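You operate a simulated robot arm through the tools that you are given. There is no shell and no other tool. Be economical: measure what you need, move in short steps, check, and stop when the job is done.

You run a simulated robot arm. Do the job below in one go: nothing can be reset, and whatever is moved stays where it is left.

TASK
Glue block No 3 on top of block No 1 and set the weight on them.
Fine: one dab; put the glue back in its cup.

The check looks at the end state, three seconds after you hand in, the way a careful person would. Anything else that was tipped, shoved, dropped, spilled or broken makes it a failure.

THE ROBOT
A 7-joint arm with a two-finger parallel gripper, fixed in place. Base frame: the origin is at the foot of the arm, x ahead of it, y to its left, z up; the work surface is at about z = 78. Units: cm, rad, N and s.
With the tool pointing down near the work surface it reaches from about 30 to 70 cm from the base axis. Its first joint turns from -1.152 to 1.152 rad. Payload 1.57 kg.
The tool frame sits at the grasp point between the pads (the TCP): z along the fingers, y along the line on which they close. The tips reach 3 cm beyond it. The gripper opens to 11 cm. The fingers are 2.4 cm wide and 1.2 cm thick; the gripper's body (4.8 by 11.2 cm) begins 7.8 cm behind the TCP.
Orientation is told as [roll, pitch, yaw] about the base's x, y, z axes, in that order, counted from this pose: with the fingers straight down and closing along the base's y, the tool's x points along the base's -x, its y along +y and its z along -z.

THE INTERFACE
- The arm moves only by the tool move_arm. Its argument "moves" is a list of rows, each an object of numbers (a shift or turn left out is 0, a gripper value left out holds the last): "dx", "dy", "dz": the shift along the tool's x, y, z in units of 100 mm (1.0 is 100 mm); "rx", "ry", "rz": the turn, a rotation vector about the tool's x, y, z in units of 90 degrees (1.0 is 90 degrees). In form: [{"dx": .., "dy": .., "dz": .., "rx": .., "ry": .., "rz": ..}, ...]. A call has 1 to 20 rows; each row is the pose to reach, as a shift and turn from the pose commanded when the call began, along the tool's axes at that moment. "hand" is the finger opening in cm, from 0 to 11, set as the call begins (left out, the last holds). A call with a number of a shift or a turn outside -1 to 1 is refused whole. A row lasts 0.2 s, in which the tool goes at most 5 cm and 0.15 rad; a call with a longer step from one row to the next is refused whole, and so is a gripper value outside its range. A pose out of reach is approached as far as the arm can. The call stops where the force on the tool passes 40 N (or 10 N more than at its start, if that is more) or the arm is blocked; 0.2 s more then pass. Each finger travels about 10.8 cm/s and halts on what it meets, pressing with about 36 N; the grip force reading is that of the motor and also rises with nothing between the fingers. The clock runs only during rows and for 0.2 s after the last one: add rows that repeat a pose to give the fingers time. The reply holds the time, the measured pose of the TCP, the force on the tool along the base axes, the opening and the grip force, in the units named above and with some noise.
- Cameras (640 x 400 px; columns grow to the right, rows downward): "scene" is fixed at [16.75, -39.89, 139.86]; the picture's right is [0.75, -0.66, 0.00], its down [-0.41, -0.46, -0.79] and it looks along [0.52, 0.59, -0.62] (base axes); focal length 360 px, centre (320, 200). "wrist" rides on the gripper at [7, 1.6, -14.1] in the tool frame; the picture's right is [-0.23, 0.97, 0.00], its down [-0.86, -0.20, -0.48] and it looks along [-0.47, -0.11, 0.88] (tool axes); focal length 222 px, centre (320, 200). There is no depth. A picture from a camera that has moved, and an enlarged one, comes with that camera's place and axes in the base frame and with its lens.
- capture(camera): a new picture of that camera. It takes no simulated time.
- close_up(camera, box): a new picture of the part [left, top, right, bottom] of that camera's present view, enlarged. It takes no simulated time.
- finish_job(): hands the job in; it is judged then, once.

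Work in short steps. Places have to be worked out from the pictures, the camera data and where the tool is seen: move nearer, look again, correct. Check each grasp and each placing, and mend what went wrong. You have 120 turns and 76 pictures in all, those below and enlarged ones among them. Open the gripper and draw the arm clear of the work before you hand the job in, unless the task says otherwise; then end with one line.

The tools are called after "Emit:" by a JSON object that holds its "fn" and its "kwargs". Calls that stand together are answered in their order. move_arm: Moves the arm, as the interface text tells. Its arguments: {"type":"object","properties":{"moves":{"type":"array"},"hand":{"type":"number"}},"required":["moves"]} The other tools are called the same way: capture (camera) takes a picture; close_up (camera, box) takes an enlarged picture of a part of a camera's view; finish_job () hands the job in.

At the start:

```text
t: 0.0
eef_pos: [37.72, 4.15, 115.32]
ee_rot: [0.0, -0.001, 0.001]
wrist_force: [0.1, 0.8, 0.3]
opening: 11.01
gripper_force: 0.0
```

scene: 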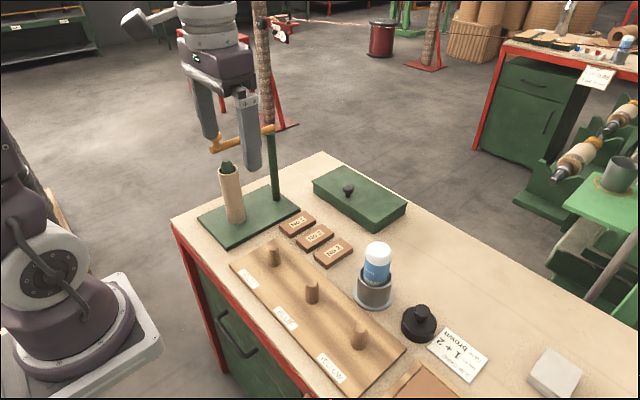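
wrist: 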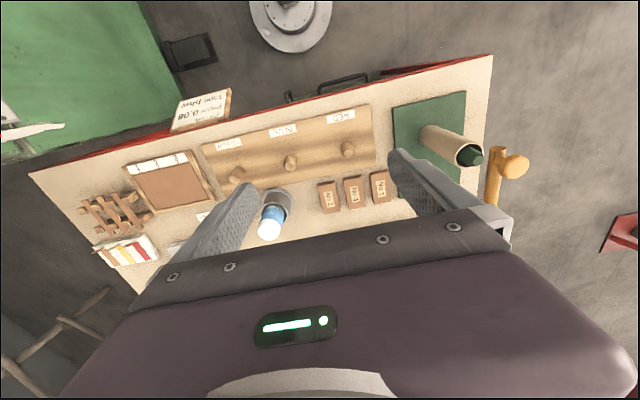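

I start by enlarging the scene view to identify the blocks, glue bottle, cup and weight.

Emit:
{"fn": "close_up", "kwargs": {"camera": "scene", "box": [260, 190, 420, 290]}}

Emit:
{"fn": "close_up", "kwargs": {"camera": "scene", "box": [340, 230, 600, 400]}}

Emit:
{"fn": "close_up", "kwargs": {"camera": "wrist", "box": [160, 80, 420, 250]}}

```text
4.00 times, centred on (340, 240) of scene
camera zoom: at [16.75, -39.89, 139.86], right [0.75, -0.66, 0.0], down [-0.41, -0.46, -0.79], along [0.52, 0.59, -0.62], focal length 1441 px, centre (240, 40)
```

zoom: 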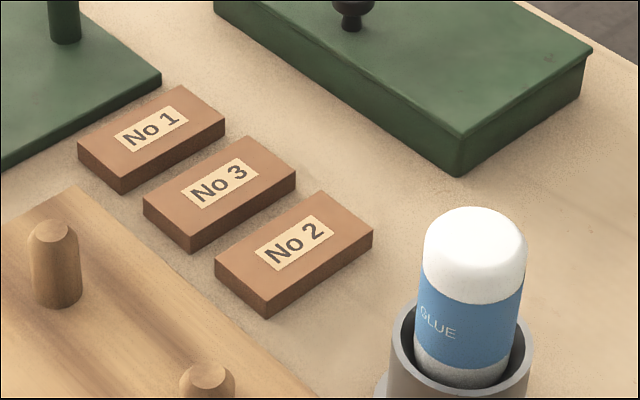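

```text
2.35 times, centred on (470, 315) of scene
camera zoom: at [16.75, -39.89, 139.86], right [0.75, -0.66, 0.0], down [-0.41, -0.46, -0.79], along [0.52, 0.59, -0.62], focal length 847 px, centre (-33, -71)
```

zoom: 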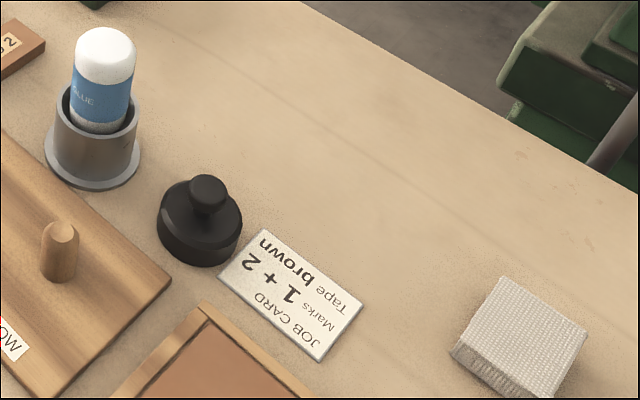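

```text
2.35 times, centred on (290, 165) of wrist
camera zoom: at [30.76, 5.81, 129.47], right [0.23, 0.97, 0.0], down [0.86, -0.2, 0.48], along [0.47, -0.11, -0.88], focal length 523 px, centre (391, 282)
```

zoom: 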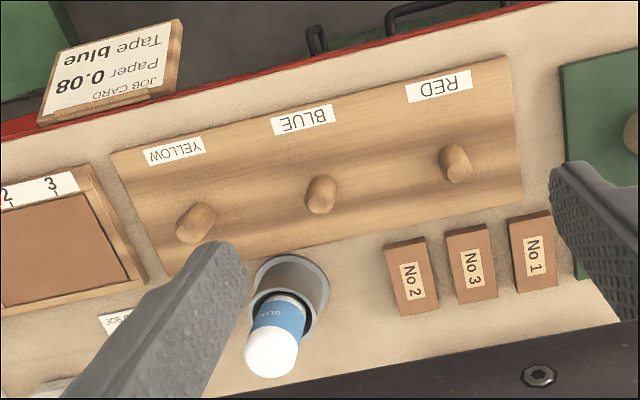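

I need to understand the glue bottle (which end is the tip) before planning, so I enlarge it strongly, along with the weight.

Emit:
{"fn": "close_up", "kwargs": {"camera": "scene", "box": [340, 230, 412, 275]}}

Emit:
{"fn": "close_up", "kwargs": {"camera": "scene", "box": [340, 260, 468, 340]}}

Emit:
{"fn": "close_up", "kwargs": {"camera": "wrist", "box": [240, 170, 320, 250]}}

```text
8.89 times, centred on (376, 252) of scene
camera zoom: at [16.75, -39.89, 139.86], right [0.75, -0.66, 0.0], down [-0.41, -0.46, -0.79], along [0.52, 0.59, -0.62], focal length 3201 px, centre (-178, -267)
```

zoom: 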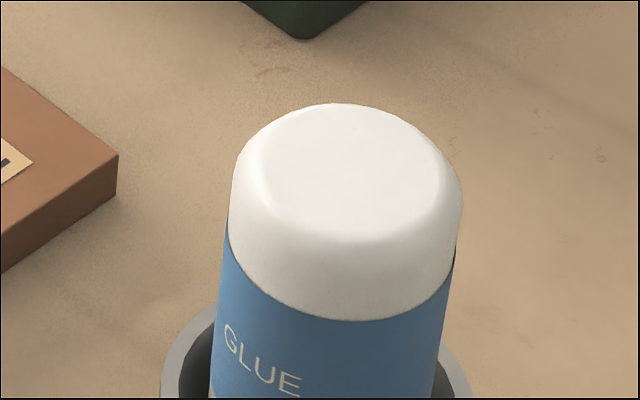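

```text
5.00 times, centred on (404, 300) of scene
camera zoom: at [16.75, -39.89, 139.86], right [0.75, -0.66, 0.0], down [-0.41, -0.46, -0.79], along [0.52, 0.59, -0.62], focal length 1801 px, centre (-100, -300)
```

zoom: 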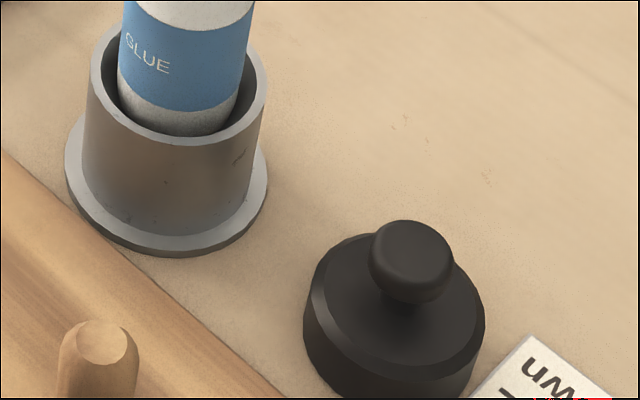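

```text
5.00 times, centred on (280, 210) of wrist
camera zoom: at [30.76, 5.81, 129.47], right [0.23, 0.97, 0.0], down [0.86, -0.2, 0.48], along [0.47, -0.11, -0.88], focal length 1111 px, centre (520, 150)
```

zoom: 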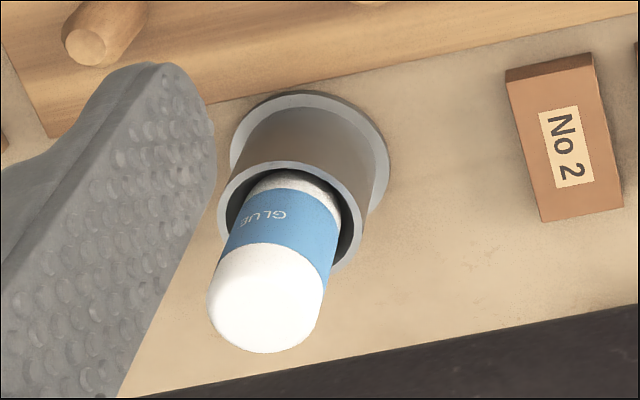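

The bottle stands at about (55.7, -12.2), Ø≈4.7, top ≈ z 91.5, in a cup with rim ≈ z 84; I judge its tip may be down in the cup. I move halfway towards it and look with the wrist camera.

Emit:
{"fn": "move_arm", "kwargs": {"moves": [{"dx": -0.25, "dy": -0.22}, {"dx": -0.5, "dy": -0.45}, {"dx": -0.75, "dy": -0.7}, {"dx": -0.95, "dy": -0.95}, {"dx": -1.0, "dy": -1.0, "dz": 0.3}, {"dx": -1.0, "dy": -1.0, "dz": 0.6}], "hand": 11}}

Emit:
{"fn": "capture", "kwargs": {"camera": "wrist"}}

```text
t: 1.4
eef_pos: [47.58, -5.93, 109.19]
ee_rot: [0.001, 0.001, -0.002]
wrist_force: [-0.5, 0.0, 0.2]
opening: 11.01
gripper_force: 0.0
```

```text
67 pictures are left
camera wrist: at [40.74, -4.25, 123.41], right [0.23, 0.97, 0.0], down [0.85, -0.2, 0.48], along [0.47, -0.11, -0.88], focal length 222 px, centre (320, 200)
```

wrist: 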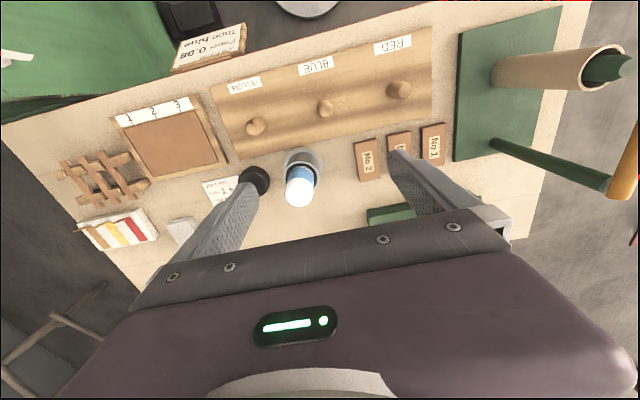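

Both estimates put the bottle near (55.7, -11.7). I go above it, tips still over its top, and look again.

Emit:
{"fn": "move_arm", "kwargs": {"moves": [{"dx": -0.27, "dy": -0.2, "dz": 0.2}, {"dx": -0.54, "dy": -0.4, "dz": 0.5}, {"dx": -0.81, "dy": -0.58, "dz": 0.75}, {"dx": -0.81, "dy": -0.58, "dz": 1.0}, {"dx": -0.81, "dy": -0.58, "dz": 1.0}]}}

Emit:
{"fn": "capture", "kwargs": {"camera": "wrist"}}

Emit:
{"fn": "capture", "kwargs": {"camera": "scene"}}

```text
t: 2.6
eef_pos: [55.77, -11.52, 99.45]
ee_rot: [0.001, 0.001, 0.0]
wrist_force: [-0.4, 0.9, 0.7]
opening: 11.02
gripper_force: 0.0
```

```text
66 pictures are left
camera wrist: at [48.77, -9.99, 113.46], right [0.23, 0.97, 0.0], down [0.85, -0.2, 0.48], along [0.47, -0.11, -0.88], focal length 222 px, centre (320, 200)
```

wrist: 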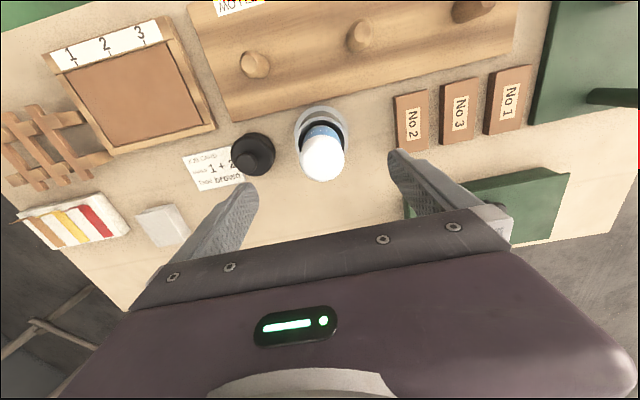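

```text
65 pictures are left
```

scene: 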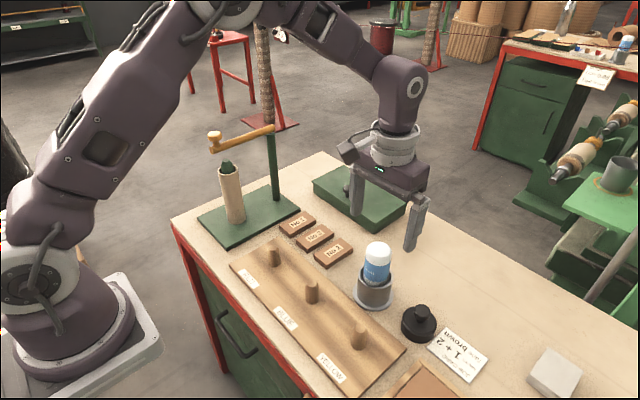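

Bottle lies between the fingers at about (55.9, -11.4). I descend 10 cm (tips ≈ 86.5, above cup rim) and look before closing.

Emit:
{"fn": "move_arm", "kwargs": {"moves": [{"dx": -0.01, "dy": 0.01, "dz": 0.3}, {"dx": -0.01, "dy": 0.01, "dz": 0.6}, {"dx": -0.01, "dy": 0.01, "dz": 0.85}, {"dx": -0.01, "dy": 0.01, "dz": 1.0}, {"dx": -0.01, "dy": 0.01, "dz": 1.0}]}}

Emit:
{"fn": "capture", "kwargs": {"camera": "wrist"}}

Emit:
{"fn": "close_up", "kwargs": {"camera": "scene", "box": [300, 180, 460, 320]}}

```text
t: 3.8
eef_pos: [55.97, -11.43, 89.31]
ee_rot: [-0.001, 0.001, 0.001]
wrist_force: [-0.4, -0.5, 0.3]
opening: 10.99
gripper_force: 0.0
```

```text
64 pictures are left
camera wrist: at [48.98, -9.89, 103.4], right [0.23, 0.97, 0.0], down [0.85, -0.2, 0.48], along [0.47, -0.11, -0.88], focal length 222 px, centre (320, 200)
```

wrist: 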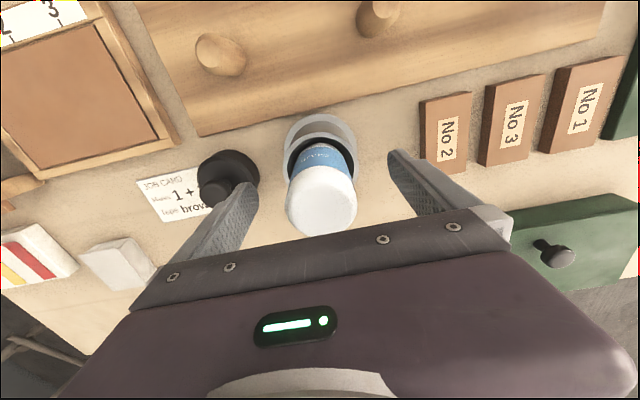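

```text
2.86 times, centred on (380, 250) of scene
camera zoom: at [16.75, -39.89, 139.86], right [0.75, -0.66, 0.0], down [-0.41, -0.46, -0.79], along [0.52, 0.59, -0.62], focal length 1029 px, centre (149, 57)
```

zoom: 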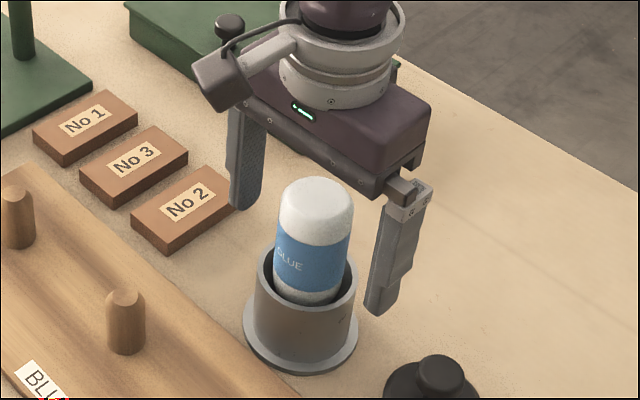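

Finger midpoint and bottle axis agree in both views. I close on the bottle.

Emit:
{"fn": "move_arm", "kwargs": {"moves": [{"dz": 0.05}, {"dz": 0.05}, {"dz": 0.05}, {"dz": 0.05}, {"dz": 0.05}, {"dz": 0.05}], "hand": 3.5}}

Emit:
{"fn": "close_up", "kwargs": {"camera": "scene", "box": [300, 180, 460, 320]}}

```text
t: 5.2
eef_pos: [55.88, -11.46, 88.92]
ee_rot: [-0.001, -0.001, 0.0]
wrist_force: [-0.9, -1.5, 0.3]
opening: 4.67
gripper_force: 36.6
```

```text
2.86 times, centred on (380, 250) of scene
camera zoom: at [16.75, -39.89, 139.86], right [0.75, -0.66, 0.0], down [-0.41, -0.46, -0.79], along [0.52, 0.59, -0.62], focal length 1029 px, centre (149, 57)
```

zoom: 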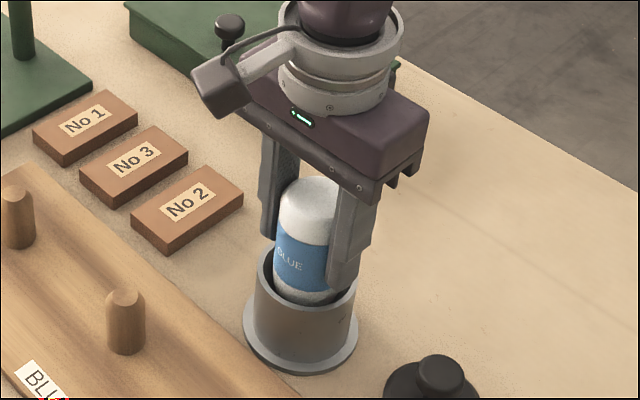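

Gripped at 4.67 cm as expected. I lift straight up 10 cm and inspect the lower end.

Emit:
{"fn": "move_arm", "kwargs": {"moves": [{"dz": -0.1}, {"dz": -0.3}, {"dz": -0.5}, {"dz": -0.7}, {"dz": -0.85}, {"dz": -1.0}]}}

Emit:
{"fn": "close_up", "kwargs": {"camera": "scene", "box": [300, 140, 460, 320]}}

```text
t: 6.6
eef_pos: [55.87, -11.59, 98.87]
ee_rot: [0.0, 0.001, 0.003]
wrist_force: [0.5, -0.4, -1.6]
opening: 4.68
gripper_force: 36.2
```

```text
2.22 times, centred on (380, 230) of scene
camera zoom: at [16.75, -39.89, 139.86], right [0.75, -0.66, 0.0], down [-0.41, -0.46, -0.79], along [0.52, 0.59, -0.62], focal length 800 px, centre (187, 133)
```

zoom: 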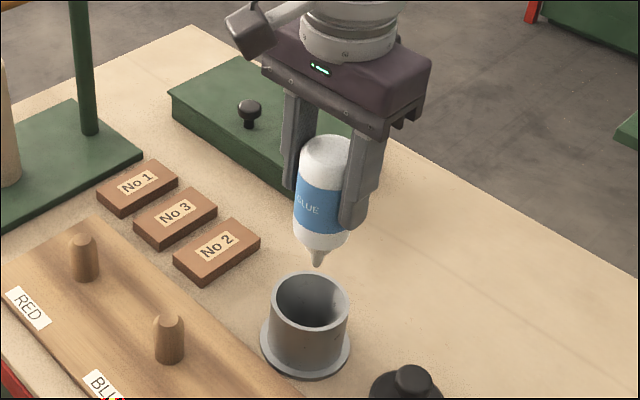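

It is a tip-down nozzle bottle, tip ≈10.3 cm below the TCP. I carry it level towards block 1 (about (57.2, 14.4)).

Emit:
{"fn": "move_arm", "kwargs": {"moves": [{"dy": 0.2}, {"dy": 0.45}, {"dy": 0.7}, {"dy": 0.9}, {"dy": 1.0}]}}

Emit:
{"fn": "move_arm", "kwargs": {"moves": [{"dy": 0.2}, {"dy": 0.45, "dx": -0.05}, {"dy": 0.7, "dx": -0.13}, {"dy": 0.9, "dx": -0.13}, {"dy": 1.0, "dx": -0.13}]}}

Emit:
{"fn": "move_arm", "kwargs": {"moves": [{"dy": 0.2}, {"dy": 0.4}, {"dy": 0.57}, {"dy": 0.57}, {"dy": 0.57}]}}

Emit:
{"fn": "capture", "kwargs": {"camera": "wrist"}}

Emit:
{"fn": "close_up", "kwargs": {"camera": "scene", "box": [240, 120, 400, 280]}}

```text
t: 7.8
eef_pos: [56.03, -1.58, 98.77]
ee_rot: [0.0, 0.0, 0.0]
wrist_force: [-0.2, 0.6, -1.2]
opening: 4.73
gripper_force: 35.5
```

```text
t: 9.0
eef_pos: [57.34, 8.45, 98.83]
ee_rot: [-0.001, 0.0, -0.001]
wrist_force: [-0.2, 0.0, -1.1]
opening: 4.7
gripper_force: 36.4
```

```text
t: 10.2
eef_pos: [57.3, 14.28, 98.92]
ee_rot: [0.0, 0.0, 0.001]
wrist_force: [0.4, 0.2, -1.4]
opening: 4.71
gripper_force: 36.1
```

```text
60 pictures are left
camera wrist: at [50.29, 15.86, 113.03], right [0.23, 0.97, 0.0], down [0.86, -0.2, 0.48], along [0.47, -0.11, -0.88], focal length 222 px, centre (320, 200)
```

wrist: 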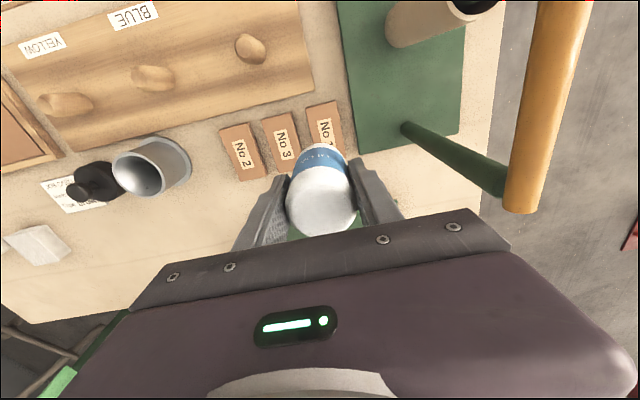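

```text
2.50 times, centred on (320, 200) of scene
camera zoom: at [16.75, -39.89, 139.86], right [0.75, -0.66, 0.0], down [-0.41, -0.46, -0.79], along [0.52, 0.59, -0.62], focal length 900 px, centre (320, 200)
```

zoom: 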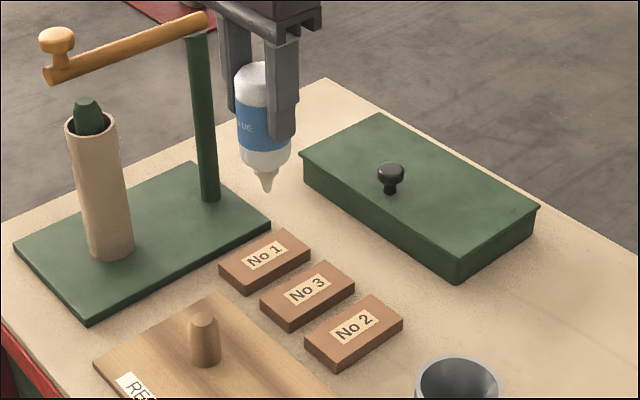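

Comparing tip and block in both views, block 1's centre is about (57.1, 15.0). I correct and lower 5 cm.

Emit:
{"fn": "move_arm", "kwargs": {"moves": [{"dx": 0.02, "dy": 0.07}, {"dx": 0.02, "dy": 0.07, "dz": 0.2}, {"dx": 0.02, "dy": 0.07, "dz": 0.4}, {"dx": 0.02, "dy": 0.07, "dz": 0.5}, {"dx": 0.02, "dy": 0.07, "dz": 0.5}]}}

Emit:
{"fn": "close_up", "kwargs": {"camera": "scene", "box": [270, 170, 350, 250]}}

Emit:
{"fn": "close_up", "kwargs": {"camera": "wrist", "box": [200, 60, 440, 210]}}

```text
t: 11.4
eef_pos: [57.06, 14.89, 93.93]
ee_rot: [0.0, 0.001, 0.001]
wrist_force: [1.3, 0.7, -1.1]
opening: 4.68
gripper_force: 36.2
```

```text
5.00 times, centred on (310, 210) of scene
camera zoom: at [16.75, -39.89, 139.86], right [0.75, -0.66, 0.0], down [-0.41, -0.46, -0.79], along [0.52, 0.59, -0.62], focal length 1801 px, centre (370, 150)
```

zoom: 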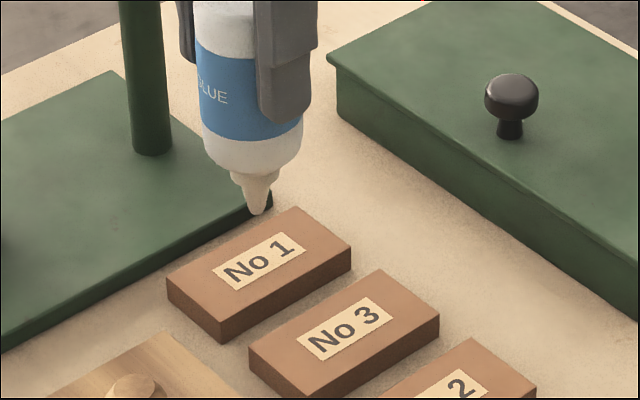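

```text
2.67 times, centred on (320, 135) of wrist
camera zoom: at [50.1, 16.5, 107.99], right [0.23, 0.97, 0.0], down [0.85, -0.2, 0.48], along [0.47, -0.11, -0.88], focal length 592 px, centre (320, 373)
```

zoom: 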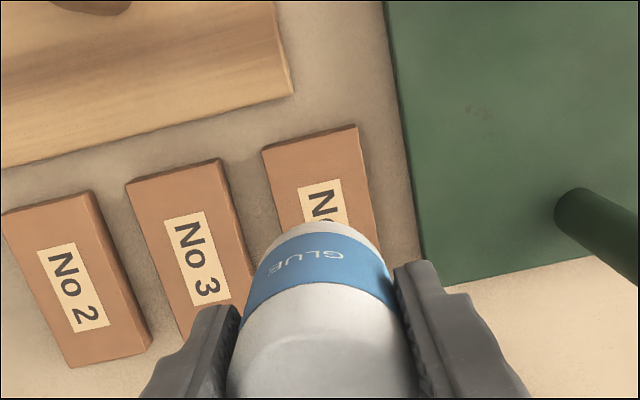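

The tip is centred over block 1, about 3 cm above it. I lower 2.4 cm and check.

Emit:
{"fn": "move_arm", "kwargs": {"moves": [{"dz": 0.1}, {"dz": 0.2}, {"dz": 0.24}, {"dz": 0.24}]}}

Emit:
{"fn": "close_up", "kwargs": {"camera": "scene", "box": [270, 180, 334, 220]}}

```text
t: 12.4
eef_pos: [56.95, 14.86, 91.32]
ee_rot: [-0.001, 0.001, 0.001]
wrist_force: [-0.5, -0.4, 0.0]
opening: 4.7
gripper_force: 35.8
```

```text
10.00 times, centred on (302, 200) of scene
camera zoom: at [16.75, -39.89, 139.86], right [0.75, -0.66, 0.0], down [-0.41, -0.46, -0.79], along [0.52, 0.59, -0.62], focal length 3602 px, centre (500, 200)
```

zoom: 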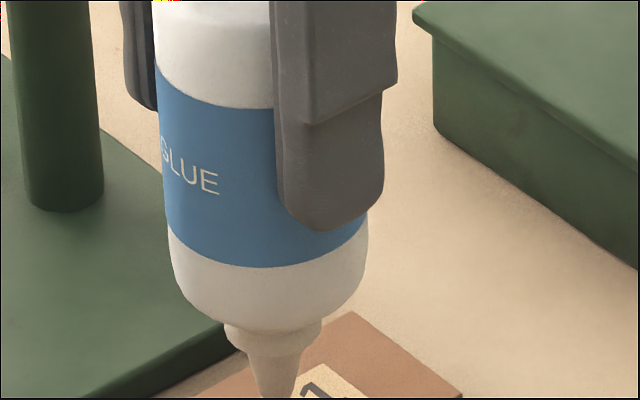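

The tip is cut off in that view; I look a bit lower.

Emit:
{"fn": "close_up", "kwargs": {"camera": "scene", "box": [270, 200, 334, 240]}}

```text
10.00 times, centred on (302, 220) of scene
camera zoom: at [16.75, -39.89, 139.86], right [0.75, -0.66, 0.0], down [-0.41, -0.46, -0.79], along [0.52, 0.59, -0.62], focal length 3602 px, centre (500, 0)
```

zoom: 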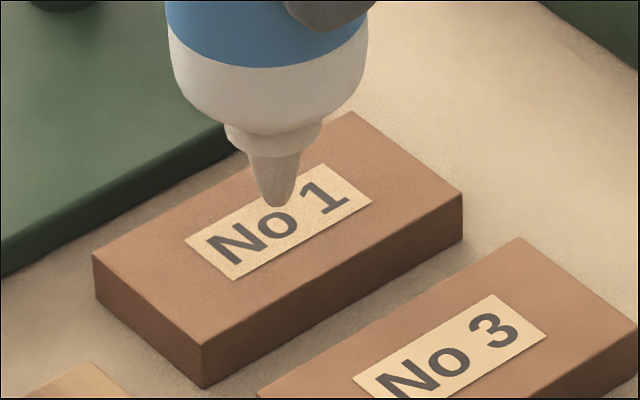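

About 0.6 cm to go. I creep down in small steps, watching the force.

Emit:
{"fn": "move_arm", "kwargs": {"moves": [{"dz": 0.02}, {"dz": 0.04}, {"dz": 0.045}, {"dz": 0.05}, {"dz": 0.05}]}}

Emit:
{"fn": "close_up", "kwargs": {"camera": "scene", "box": [270, 200, 334, 240]}}

```text
t: 13.6
eef_pos: [56.97, 14.87, 90.94]
ee_rot: [0.001, 0.001, 0.0]
wrist_force: [0.5, 0.3, -1.2]
opening: 4.71
gripper_force: 36.6
```

```text
10.00 times, centred on (302, 220) of scene
camera zoom: at [16.75, -39.89, 139.86], right [0.75, -0.66, 0.0], down [-0.41, -0.46, -0.79], along [0.52, 0.59, -0.62], focal length 3602 px, centre (500, 0)
```

zoom: 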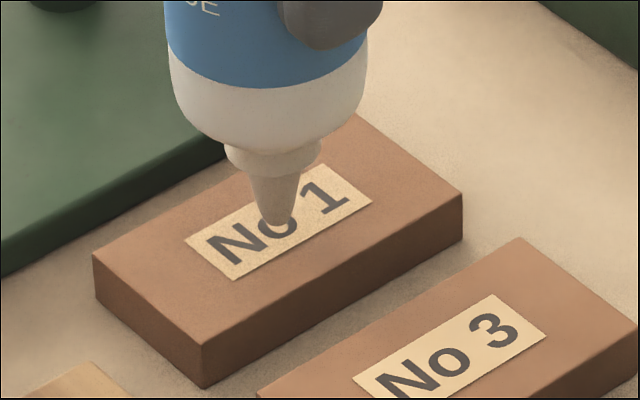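

The tip now appears at the face centre; a further 1–2 mm should give contact.

Emit:
{"fn": "move_arm", "kwargs": {"moves": [{"dz": 0.005}, {"dz": 0.01}, {"dz": 0.01}]}}

Emit:
{"fn": "close_up", "kwargs": {"camera": "scene", "box": [286, 210, 318, 230]}}

```text
t: 14.4
eef_pos: [57.05, 14.92, 90.83]
ee_rot: [0.0, 0.0, 0.0]
wrist_force: [-0.5, -0.3, -1.6]
opening: 4.7
gripper_force: 36.2
```

```text
16.00 times, centred on (302, 220) of scene
camera zoom: at [16.75, -39.89, 139.86], right [0.75, -0.66, 0.0], down [-0.41, -0.46, -0.79], along [0.52, 0.59, -0.62], focal length 5762 px, centre (608, -120)
```

zoom: 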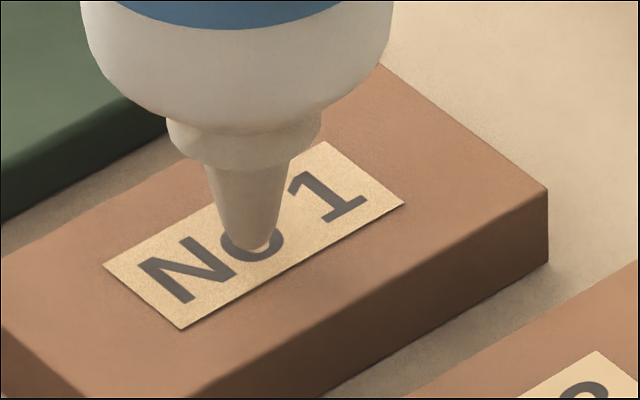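

No contact force yet; 1 mm more.

Emit:
{"fn": "move_arm", "kwargs": {"moves": [{"dz": 0.005}, {"dz": 0.01}, {"dz": 0.01}]}}

Emit:
{"fn": "close_up", "kwargs": {"camera": "scene", "box": [286, 210, 318, 230]}}

```text
t: 15.2
eef_pos: [57.12, 14.89, 90.8]
ee_rot: [0.0, 0.0, 0.001]
wrist_force: [0.3, -0.5, -1.0]
opening: 4.7
gripper_force: 36.2
```

```text
16.00 times, centred on (302, 220) of scene
camera zoom: at [16.75, -39.89, 139.86], right [0.75, -0.66, 0.0], down [-0.41, -0.46, -0.79], along [0.52, 0.59, -0.62], focal length 5762 px, centre (608, -120)
```

zoom: 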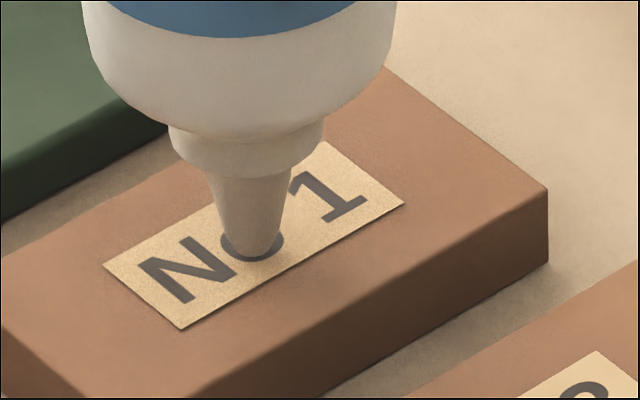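

Still moving freely; another 1 mm.

Emit:
{"fn": "move_arm", "kwargs": {"moves": [{"dz": 0.005}, {"dz": 0.01}, {"dz": 0.01}]}}

Emit:
{"fn": "close_up", "kwargs": {"camera": "scene", "box": [286, 210, 318, 230]}}

```text
t: 16.0
eef_pos: [57.0, 14.91, 90.56]
ee_rot: [0.001, 0.0, -0.001]
wrist_force: [0.6, 0.5, -0.8]
opening: 4.69
gripper_force: 36.5
```

```text
16.00 times, centred on (302, 220) of scene
camera zoom: at [16.75, -39.89, 139.86], right [0.75, -0.66, 0.0], down [-0.41, -0.46, -0.79], along [0.52, 0.59, -0.62], focal length 5762 px, centre (608, -120)
```

zoom: 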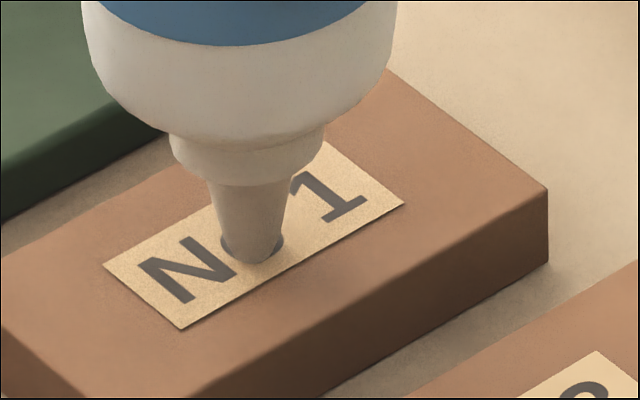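

Still no contact force; another 1.5 mm reading the force.

Emit:
{"fn": "move_arm", "kwargs": {"moves": [{"dz": 0.005}, {"dz": 0.01}, {"dz": 0.01}]}}

Emit:
{"fn": "close_up", "kwargs": {"camera": "scene", "box": [286, 210, 318, 230]}}

```text
t: 16.8
eef_pos: [57.09, 14.95, 90.55]
ee_rot: [0.0, -0.004, 0.001]
wrist_force: [0.0, 1.3, 7.3]
opening: 4.7
gripper_force: 35.8
```

```text
16.00 times, centred on (302, 220) of scene
camera zoom: at [16.74, -39.89, 139.86], right [0.75, -0.66, 0.0], down [-0.41, -0.46, -0.79], along [0.52, 0.59, -0.62], focal length 5762 px, centre (608, -120)
```

zoom: 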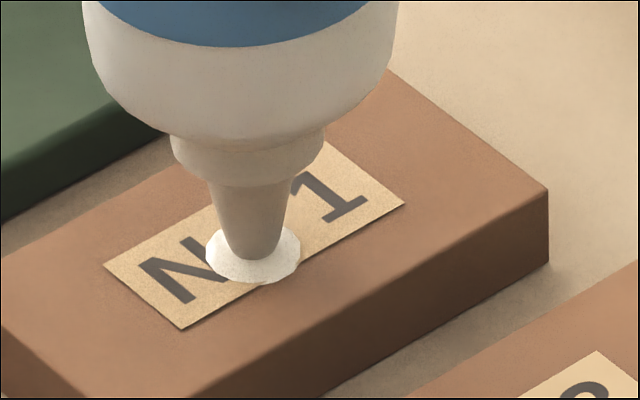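

Contact at 7 N and a dab has appeared. I lift straight up 9 cm at once and check.

Emit:
{"fn": "move_arm", "kwargs": {"moves": [{"dz": -0.1}, {"dz": -0.3}, {"dz": -0.5}, {"dz": -0.7}, {"dz": -0.9}, {"dz": -0.9}]}}

Emit:
{"fn": "close_up", "kwargs": {"camera": "scene", "box": [250, 140, 410, 250]}}

```text
t: 18.2
eef_pos: [57.06, 15.06, 99.48]
ee_rot: [0.0, 0.0, 0.0]
wrist_force: [0.8, 0.5, -0.7]
opening: 4.75
gripper_force: 36.2
```

```text
3.64 times, centred on (330, 195) of scene
camera zoom: at [16.75, -39.89, 139.86], right [0.75, -0.66, 0.0], down [-0.41, -0.46, -0.79], along [0.52, 0.59, -0.62], focal length 1310 px, centre (284, 218)
```

zoom: 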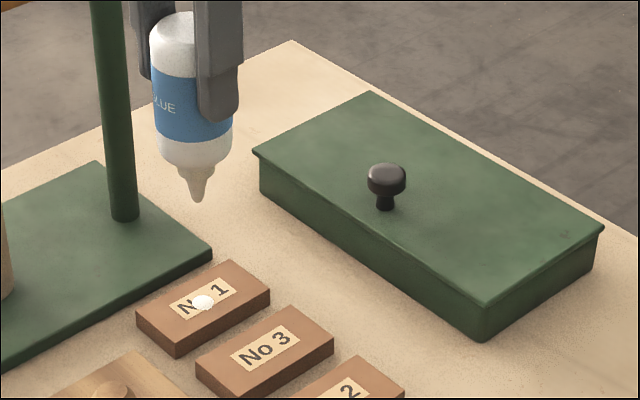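

One neat dab near the centre of block 1. I carry the bottle back over the cup.

Emit:
{"fn": "move_arm", "kwargs": {"moves": [{"dy": -0.2}, {"dy": -0.45}, {"dy": -0.7}, {"dy": -0.9}, {"dy": -1.0}]}}

Emit:
{"fn": "move_arm", "kwargs": {"moves": [{"dy": -0.2}, {"dy": -0.45, "dx": 0.05}, {"dy": -0.7, "dx": 0.12}, {"dy": -0.9, "dx": 0.12}, {"dy": -1.0, "dx": 0.12}]}}

Emit:
{"fn": "move_arm", "kwargs": {"moves": [{"dy": -0.2}, {"dy": -0.45}, {"dy": -0.6}, {"dy": -0.65}, {"dy": -0.65}]}}

Emit:
{"fn": "close_up", "kwargs": {"camera": "scene", "box": [300, 140, 460, 320]}}

Emit:
{"fn": "capture", "kwargs": {"camera": "wrist"}}

```text
t: 19.4
eef_pos: [57.08, 4.95, 99.6]
ee_rot: [0.001, 0.0, 0.002]
wrist_force: [-0.3, 0.4, -0.9]
opening: 4.69
gripper_force: 36.0
```

```text
t: 20.6
eef_pos: [55.78, -5.1, 99.55]
ee_rot: [0.001, 0.0, 0.001]
wrist_force: [1.2, 0.3, -0.8]
opening: 4.7
gripper_force: 36.4
```

```text
t: 21.8
eef_pos: [55.78, -11.65, 99.6]
ee_rot: [0.0, 0.0, -0.001]
wrist_force: [-0.2, -0.5, -1.5]
opening: 4.68
gripper_force: 36.1
```

```text
2.22 times, centred on (380, 230) of scene
camera zoom: at [16.75, -39.89, 139.86], right [0.75, -0.66, 0.0], down [-0.41, -0.46, -0.79], along [0.52, 0.59, -0.62], focal length 800 px, centre (187, 133)
```

zoom: 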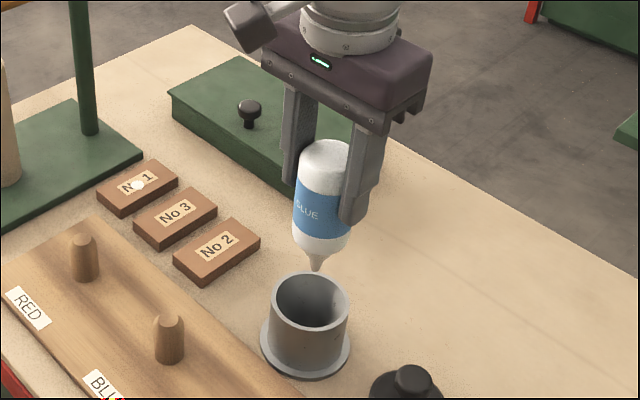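

```text
47 pictures are left
camera wrist: at [48.81, -10.01, 113.68], right [0.23, 0.97, 0.0], down [0.86, -0.2, 0.48], along [0.47, -0.11, -0.88], focal length 222 px, centre (320, 200)
```

wrist: 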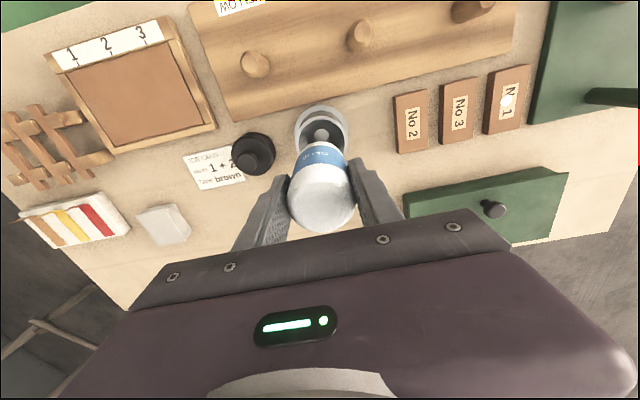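

The pose matches that of the lift. I lower the bottle 10 cm into the cup.

Emit:
{"fn": "move_arm", "kwargs": {"moves": [{"dx": -0.01, "dy": 0.01, "dz": 0.2}, {"dx": -0.01, "dy": 0.01, "dz": 0.4}, {"dx": -0.01, "dy": 0.01, "dz": 0.6}, {"dx": -0.01, "dy": 0.01, "dz": 0.8}, {"dx": -0.01, "dy": 0.01, "dz": 0.95}, {"dx": -0.01, "dy": 0.01, "dz": 1.0}, {"dx": -0.01, "dy": 0.01, "dz": 1.0}]}}

Emit:
{"fn": "close_up", "kwargs": {"camera": "scene", "box": [300, 180, 460, 320]}}

```text
t: 23.4
eef_pos: [55.96, -11.57, 89.55]
ee_rot: [0.001, -0.002, 0.0]
wrist_force: [-1.2, 2.5, 25.2]
opening: 4.68
gripper_force: 35.9
```

```text
2.86 times, centred on (380, 250) of scene
camera zoom: at [16.7, -39.87, 139.87], right [0.75, -0.66, 0.0], down [-0.41, -0.46, -0.79], along [0.52, 0.59, -0.62], focal length 1029 px, centre (149, 57)
```

zoom: 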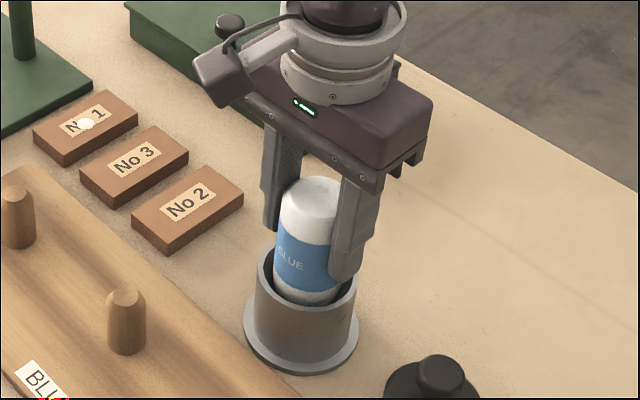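

Bottle's top and label sit at the same image height as originally, and 25 N shows it has seated. I open the fingers slightly-wide while easing up, then look.

Emit:
{"fn": "move_arm", "kwargs": {"moves": [{"dz": -0.03}, {"dz": -0.03}, {"dz": -0.03}, {"dz": -0.03}]}}

Emit:
{"fn": "move_arm", "kwargs": {"moves": [{"dz": 0}, {"dz": 0}, {"dz": 0}, {"dz": 0}, {"dz": -0.2}, {"dz": -0.5}, {"dz": -0.8}, {"dz": -1.0}], "hand": 9}}

Emit:
{"fn": "close_up", "kwargs": {"camera": "scene", "box": [300, 180, 460, 320]}}

Emit:
{"fn": "capture", "kwargs": {"camera": "wrist"}}

```text
t: 24.4
eef_pos: [55.82, -11.47, 89.85]
ee_rot: [-0.001, 0.002, 0.001]
wrist_force: [2.6, 0.9, -0.1]
opening: 4.7
gripper_force: 35.9
```

```text
t: 26.2
eef_pos: [55.78, -11.58, 99.88]
ee_rot: [-0.001, -0.001, 0.001]
wrist_force: [-0.1, -0.2, 1.0]
opening: 9.01
gripper_force: 0.0
```

```text
2.86 times, centred on (380, 250) of scene
camera zoom: at [16.75, -39.89, 139.86], right [0.75, -0.66, 0.0], down [-0.41, -0.46, -0.79], along [0.52, 0.59, -0.62], focal length 1029 px, centre (149, 57)
```

zoom: 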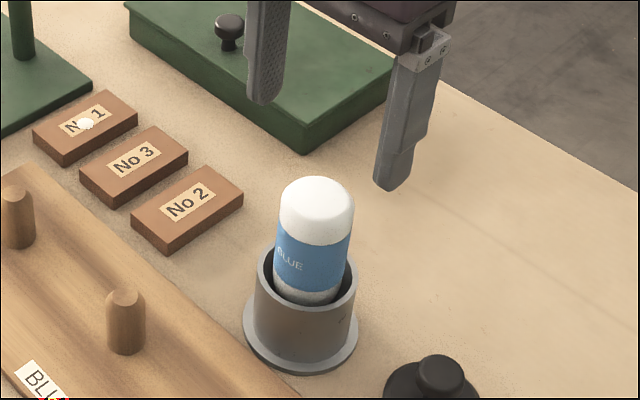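

```text
44 pictures are left
camera wrist: at [48.88, -9.92, 113.98], right [0.23, 0.97, 0.0], down [0.86, -0.2, 0.48], along [0.47, -0.11, -0.88], focal length 222 px, centre (320, 200)
```

wrist: 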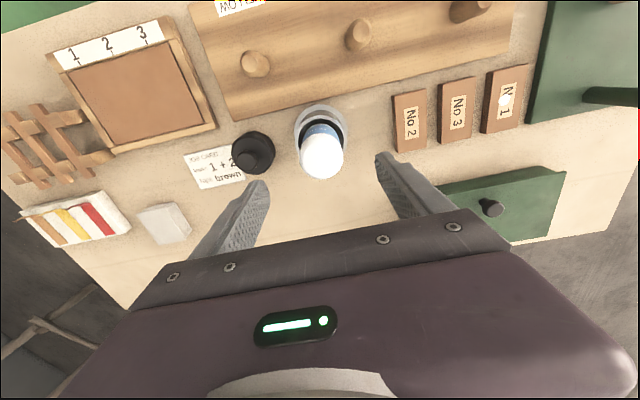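

Glue is back in its cup as before. Now I go over block 3 at about (56.85, 8.35), staying high, narrowing the opening to 5.5.

Emit:
{"fn": "move_arm", "kwargs": {"moves": [{"dy": 0.2}, {"dy": 0.45}, {"dy": 0.7}, {"dy": 0.9}, {"dy": 1.0}], "hand": 5.5}}

Emit:
{"fn": "move_arm", "kwargs": {"moves": [{"dy": 0.2}, {"dy": 0.45, "dx": -0.05}, {"dy": 0.7, "dx": -0.1}, {"dy": 0.9, "dx": -0.1}, {"dy": 0.99, "dx": -0.1}, {"dy": 0.99, "dx": -0.1, "dz": 0.4}, {"dy": 0.99, "dx": -0.1, "dz": 0.8}, {"dy": 0.99, "dx": -0.1, "dz": 0.9}]}}

Emit:
{"fn": "capture", "kwargs": {"camera": "wrist"}}

Emit:
{"fn": "close_up", "kwargs": {"camera": "scene", "box": [250, 140, 410, 280]}}

```text
t: 27.4
eef_pos: [55.9, -1.53, 99.74]
ee_rot: [0.001, 0.001, 0.0]
wrist_force: [-0.1, -0.3, -0.1]
opening: 5.48
gripper_force: 0.1
```

```text
t: 29.2
eef_pos: [56.93, 8.45, 90.66]
ee_rot: [0.0, 0.002, -0.001]
wrist_force: [0.3, 0.3, -0.1]
opening: 5.49
gripper_force: 0.1
```

```text
43 pictures are left
camera wrist: at [49.97, 10.04, 104.9], right [0.23, 0.97, 0.0], down [0.86, -0.2, 0.48], along [0.47, -0.11, -0.88], focal length 222 px, centre (320, 200)
```

wrist: 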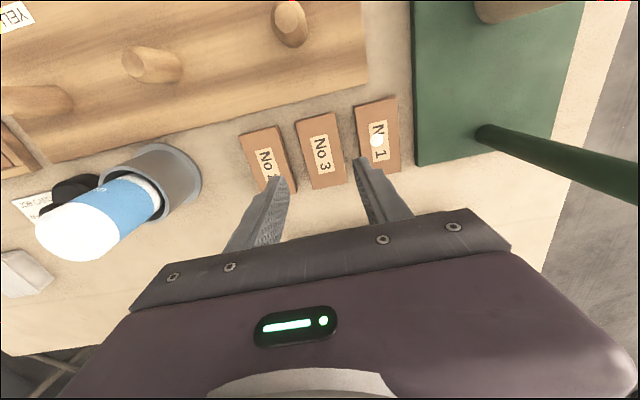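

```text
2.86 times, centred on (330, 210) of scene
camera zoom: at [16.75, -39.89, 139.86], right [0.75, -0.66, 0.0], down [-0.41, -0.46, -0.79], along [0.52, 0.59, -0.62], focal length 1029 px, centre (291, 171)
```

zoom: 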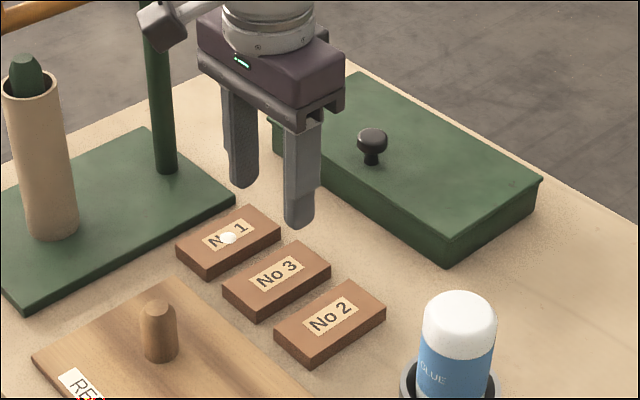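

Estimates for block 3: (57.05, 8.4–8.8). I lower to TCP ≈ 84.5 (tips above the blocks) at y≈8.6 and look again.

Emit:
{"fn": "move_arm", "kwargs": {"moves": [{"dy": 0.015, "dx": -0.01, "dz": 0.2}, {"dy": 0.015, "dx": -0.01, "dz": 0.4}, {"dy": 0.015, "dx": -0.01, "dz": 0.55}, {"dy": 0.015, "dx": -0.01, "dz": 0.62}, {"dy": 0.015, "dx": -0.01, "dz": 0.62}]}}

Emit:
{"fn": "close_up", "kwargs": {"camera": "wrist", "box": [200, 60, 440, 230]}}

Emit:
{"fn": "close_up", "kwargs": {"camera": "scene", "box": [270, 190, 366, 270]}}

```text
t: 30.4
eef_pos: [57.0, 8.54, 84.56]
ee_rot: [0.0, -0.001, 0.0]
wrist_force: [-0.3, 0.3, -0.2]
opening: 5.49
gripper_force: 0.0
```

```text
2.35 times, centred on (320, 145) of wrist
camera zoom: at [50.08, 10.17, 98.73], right [0.23, 0.97, 0.0], down [0.86, -0.2, 0.48], along [0.47, -0.11, -0.88], focal length 523 px, centre (320, 329)
```

zoom: 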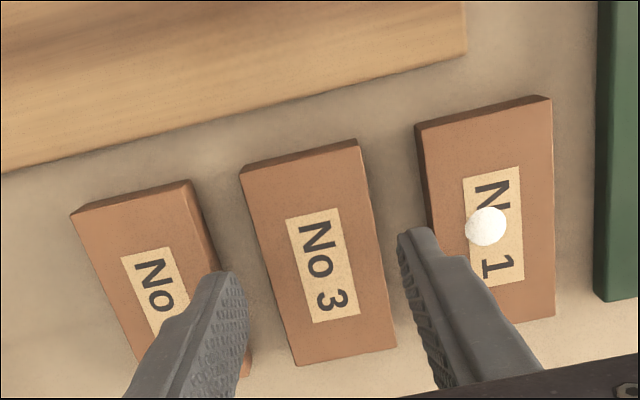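

```text
5.00 times, centred on (318, 230) of scene
camera zoom: at [16.75, -39.89, 139.86], right [0.75, -0.66, 0.0], down [-0.41, -0.46, -0.79], along [0.52, 0.59, -0.62], focal length 1801 px, centre (330, 50)
```

zoom: 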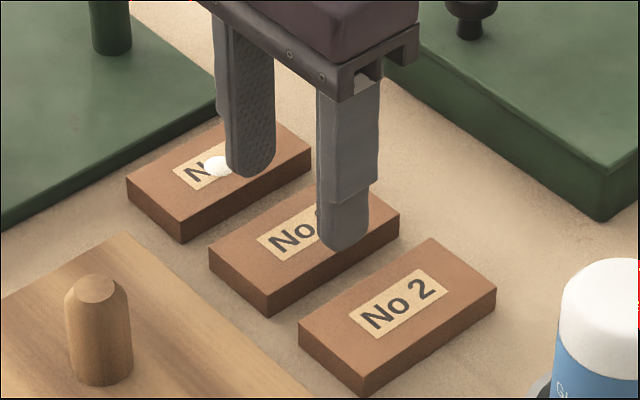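

Block 3 centre ≈ (57.3, 8.53), gaps to its neighbours ≈ 2 cm; the fingers fit with opening 5.0. I descend slowly to TCP 81.4.

Emit:
{"fn": "move_arm", "kwargs": {"moves": [{"dx": -0.03}, {"dx": -0.03}, {"dx": -0.03, "dz": 0.1}, {"dx": -0.03, "dz": 0.18}, {"dx": -0.03, "dz": 0.25}, {"dx": -0.03, "dz": 0.3}, {"dx": -0.03, "dz": 0.32}, {"dx": -0.03, "dz": 0.32}], "hand": 5.0}}

Emit:
{"fn": "close_up", "kwargs": {"camera": "wrist", "box": [200, 60, 440, 230]}}

Emit:
{"fn": "close_up", "kwargs": {"camera": "scene", "box": [270, 190, 366, 270]}}

```text
t: 32.2
eef_pos: [57.32, 8.59, 81.44]
ee_rot: [0.002, 0.0, 0.0]
wrist_force: [0.1, 0.1, 0.0]
opening: 5.01
gripper_force: 0.1
```

```text
2.35 times, centred on (320, 145) of wrist
camera zoom: at [50.36, 10.16, 95.56], right [0.23, 0.97, 0.0], down [0.86, -0.2, 0.48], along [0.47, -0.11, -0.88], focal length 523 px, centre (320, 329)
```

zoom: 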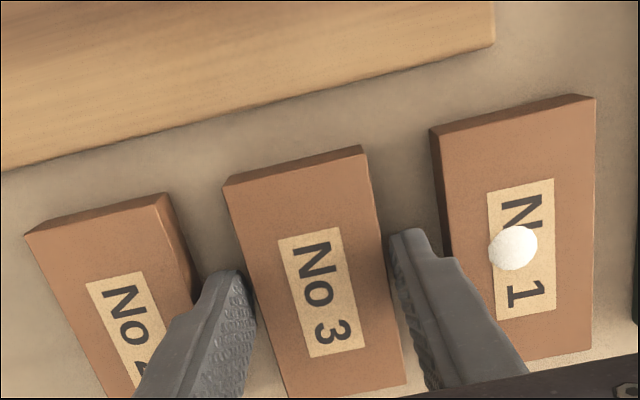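

```text
5.00 times, centred on (318, 230) of scene
camera zoom: at [16.75, -39.89, 139.86], right [0.75, -0.66, 0.0], down [-0.41, -0.46, -0.79], along [0.52, 0.59, -0.62], focal length 1801 px, centre (330, 50)
```

zoom: 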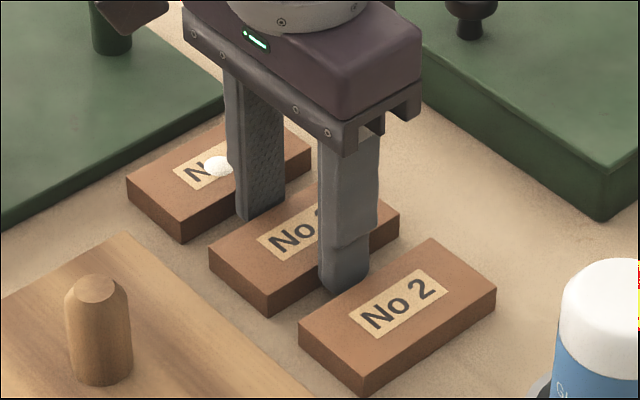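

Fingers sit in both gaps without touching anything. I close on block 3.

Emit:
{"fn": "move_arm", "kwargs": {"moves": [{"dz": 0}, {"dz": 0}, {"dz": 0}, {"dz": 0}], "hand": 3.0}}

Emit:
{"fn": "move_arm", "kwargs": {"moves": [{"dz": -0.05}, {"dz": -0.15}, {"dz": -0.3}, {"dz": -0.5}, {"dz": -0.6}, {"dz": -0.6}]}}

Emit:
{"fn": "capture", "kwargs": {"camera": "wrist"}}

Emit:
{"fn": "close_up", "kwargs": {"camera": "scene", "box": [254, 160, 382, 270]}}

```text
t: 33.2
eef_pos: [57.3, 8.64, 81.48]
ee_rot: [0.0, 0.001, 0.0]
wrist_force: [0.0, -0.4, 0.3]
opening: 4.4
gripper_force: 35.6
```

```text
t: 34.6
eef_pos: [57.38, 8.54, 87.41]
ee_rot: [-0.001, 0.0, 0.0]
wrist_force: [0.2, 0.4, 0.2]
opening: 4.42
gripper_force: 36.1
```

```text
37 pictures are left
camera wrist: at [50.38, 10.19, 101.56], right [0.23, 0.97, 0.0], down [0.86, -0.2, 0.48], along [0.47, -0.11, -0.88], focal length 222 px, centre (320, 200)
```

wrist: 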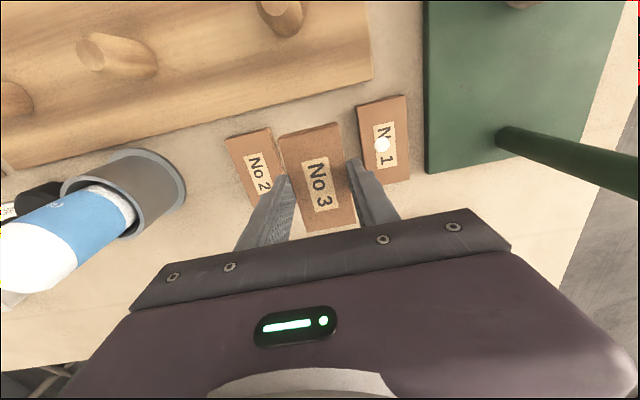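

```text
3.64 times, centred on (318, 215) of scene
camera zoom: at [16.75, -39.89, 139.86], right [0.75, -0.66, 0.0], down [-0.41, -0.46, -0.79], along [0.52, 0.59, -0.62], focal length 1310 px, centre (327, 146)
```

zoom: 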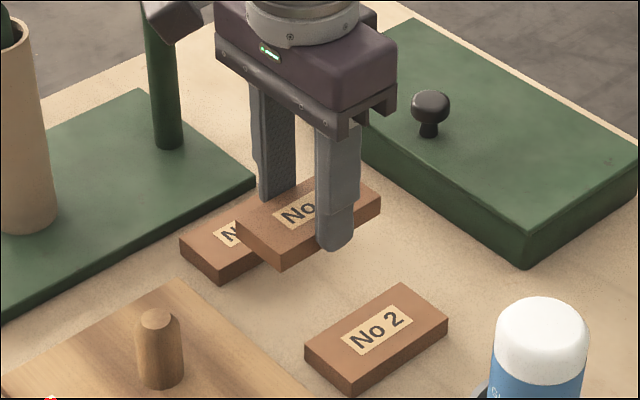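

Block 3 is held level (4.4 cm wide). I move 6.5 cm in +y over block 1 and check alignment.

Emit:
{"fn": "move_arm", "kwargs": {"moves": [{"dy": 0.15}, {"dy": 0.35}, {"dy": 0.55}, {"dy": 0.65}, {"dy": 0.65}, {"dy": 0.65, "dz": 0.2}, {"dy": 0.65, "dz": 0.3}, {"dy": 0.65, "dz": 0.3}]}}

Emit:
{"fn": "close_up", "kwargs": {"camera": "wrist", "box": [240, 80, 420, 240]}}

Emit:
{"fn": "close_up", "kwargs": {"camera": "scene", "box": [260, 180, 340, 250]}}

```text
t: 36.4
eef_pos: [57.31, 15.05, 84.4]
ee_rot: [-0.001, 0.001, -0.002]
wrist_force: [0.0, 0.3, -1.0]
opening: 4.4
gripper_force: 36.3
```

```text
2.50 times, centred on (330, 160) of wrist
camera zoom: at [50.39, 16.63, 98.57], right [0.23, 0.97, 0.0], down [0.85, -0.2, 0.48], along [0.47, -0.11, -0.88], focal length 555 px, centre (295, 300)
```

zoom: 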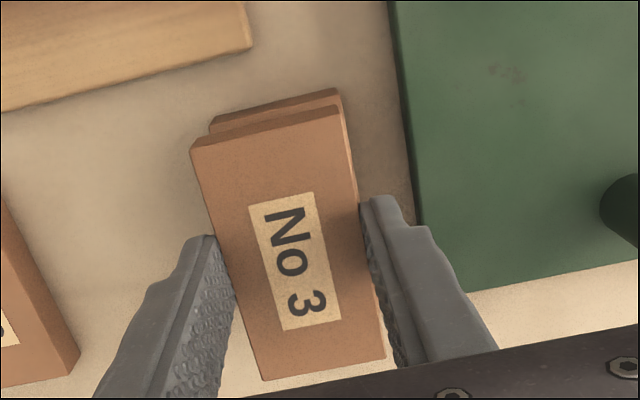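

```text
5.71 times, centred on (300, 215) of scene
camera zoom: at [16.75, -39.89, 139.86], right [0.75, -0.66, 0.0], down [-0.41, -0.46, -0.79], along [0.52, 0.59, -0.62], focal length 2058 px, centre (434, 114)
```

zoom: 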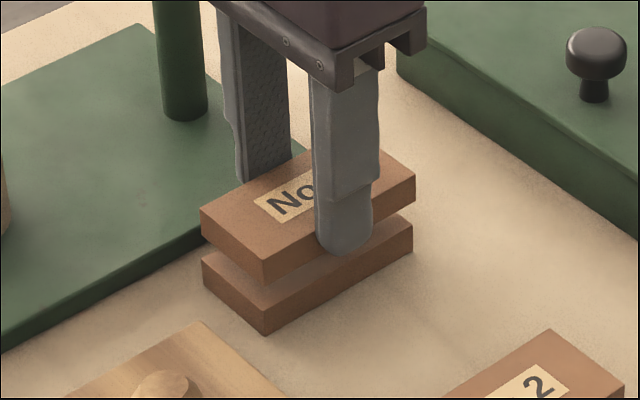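

Alignment is within about 1 mm; the gap is roughly 1.4 cm. I lower 1.2 cm, then creep.

Emit:
{"fn": "move_arm", "kwargs": {"moves": [{"dz": 0.04, "dy": 0.005}, {"dz": 0.08, "dy": 0.005}, {"dz": 0.11, "dy": 0.005}, {"dz": 0.12, "dy": 0.005}, {"dz": 0.12, "dy": 0.005}]}}

Emit:
{"fn": "close_up", "kwargs": {"camera": "scene", "box": [260, 180, 340, 250]}}

```text
t: 37.6
eef_pos: [57.27, 15.09, 83.14]
ee_rot: [0.001, 0.0, -0.001]
wrist_force: [0.7, 0.2, -0.7]
opening: 4.43
gripper_force: 35.7
```

```text
5.71 times, centred on (300, 215) of scene
camera zoom: at [16.75, -39.89, 139.86], right [0.75, -0.66, 0.0], down [-0.41, -0.46, -0.79], along [0.52, 0.59, -0.62], focal length 2058 px, centre (434, 114)
```

zoom: 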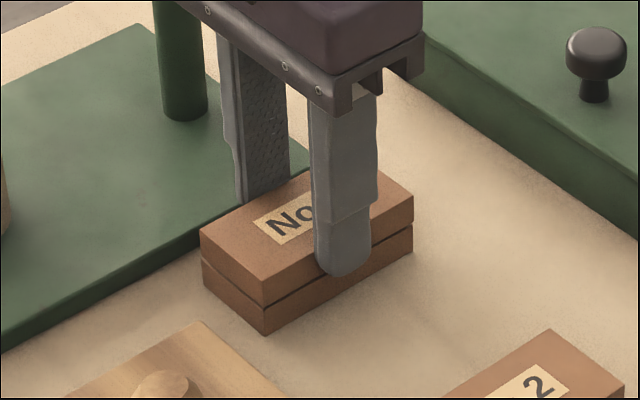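

Only 1–2 mm left. I undo the 0.5 mm y nudge and creep down.

Emit:
{"fn": "move_arm", "kwargs": {"moves": [{"dz": 0.005, "dy": -0.005}, {"dz": 0.01, "dy": -0.005}, {"dz": 0.015, "dy": -0.005}, {"dz": 0.015, "dy": -0.005}]}}

Emit:
{"fn": "move_arm", "kwargs": {"moves": [{"dz": 0.005}, {"dz": 0.01}, {"dz": 0.01}]}}

Emit:
{"fn": "close_up", "kwargs": {"camera": "scene", "box": [270, 200, 334, 250]}}

```text
t: 38.6
eef_pos: [57.34, 15.1, 82.98]
ee_rot: [0.0, 0.0, 0.0]
wrist_force: [0.1, -0.3, -1.1]
opening: 4.39
gripper_force: 36.5
```

```text
t: 39.4
eef_pos: [57.26, 15.18, 82.98]
ee_rot: [0.001, -0.001, 0.0]
wrist_force: [-2.0, 1.4, 9.8]
opening: 4.41
gripper_force: 36.3
```

```text
8.00 times, centred on (302, 225) of scene
camera zoom: at [16.73, -39.89, 139.86], right [0.75, -0.66, 0.0], down [-0.41, -0.46, -0.79], along [0.52, 0.59, -0.62], focal length 2881 px, centre (464, 0)
```

zoom: 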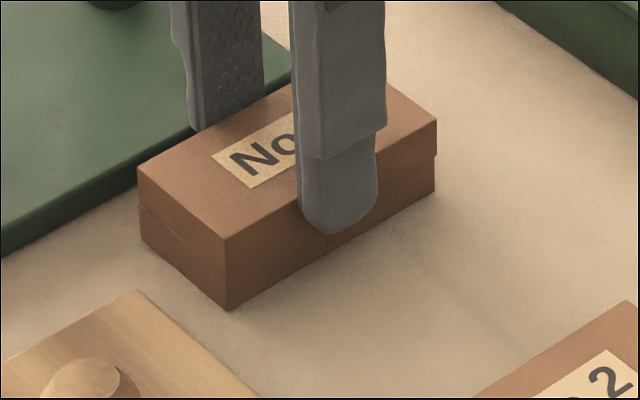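

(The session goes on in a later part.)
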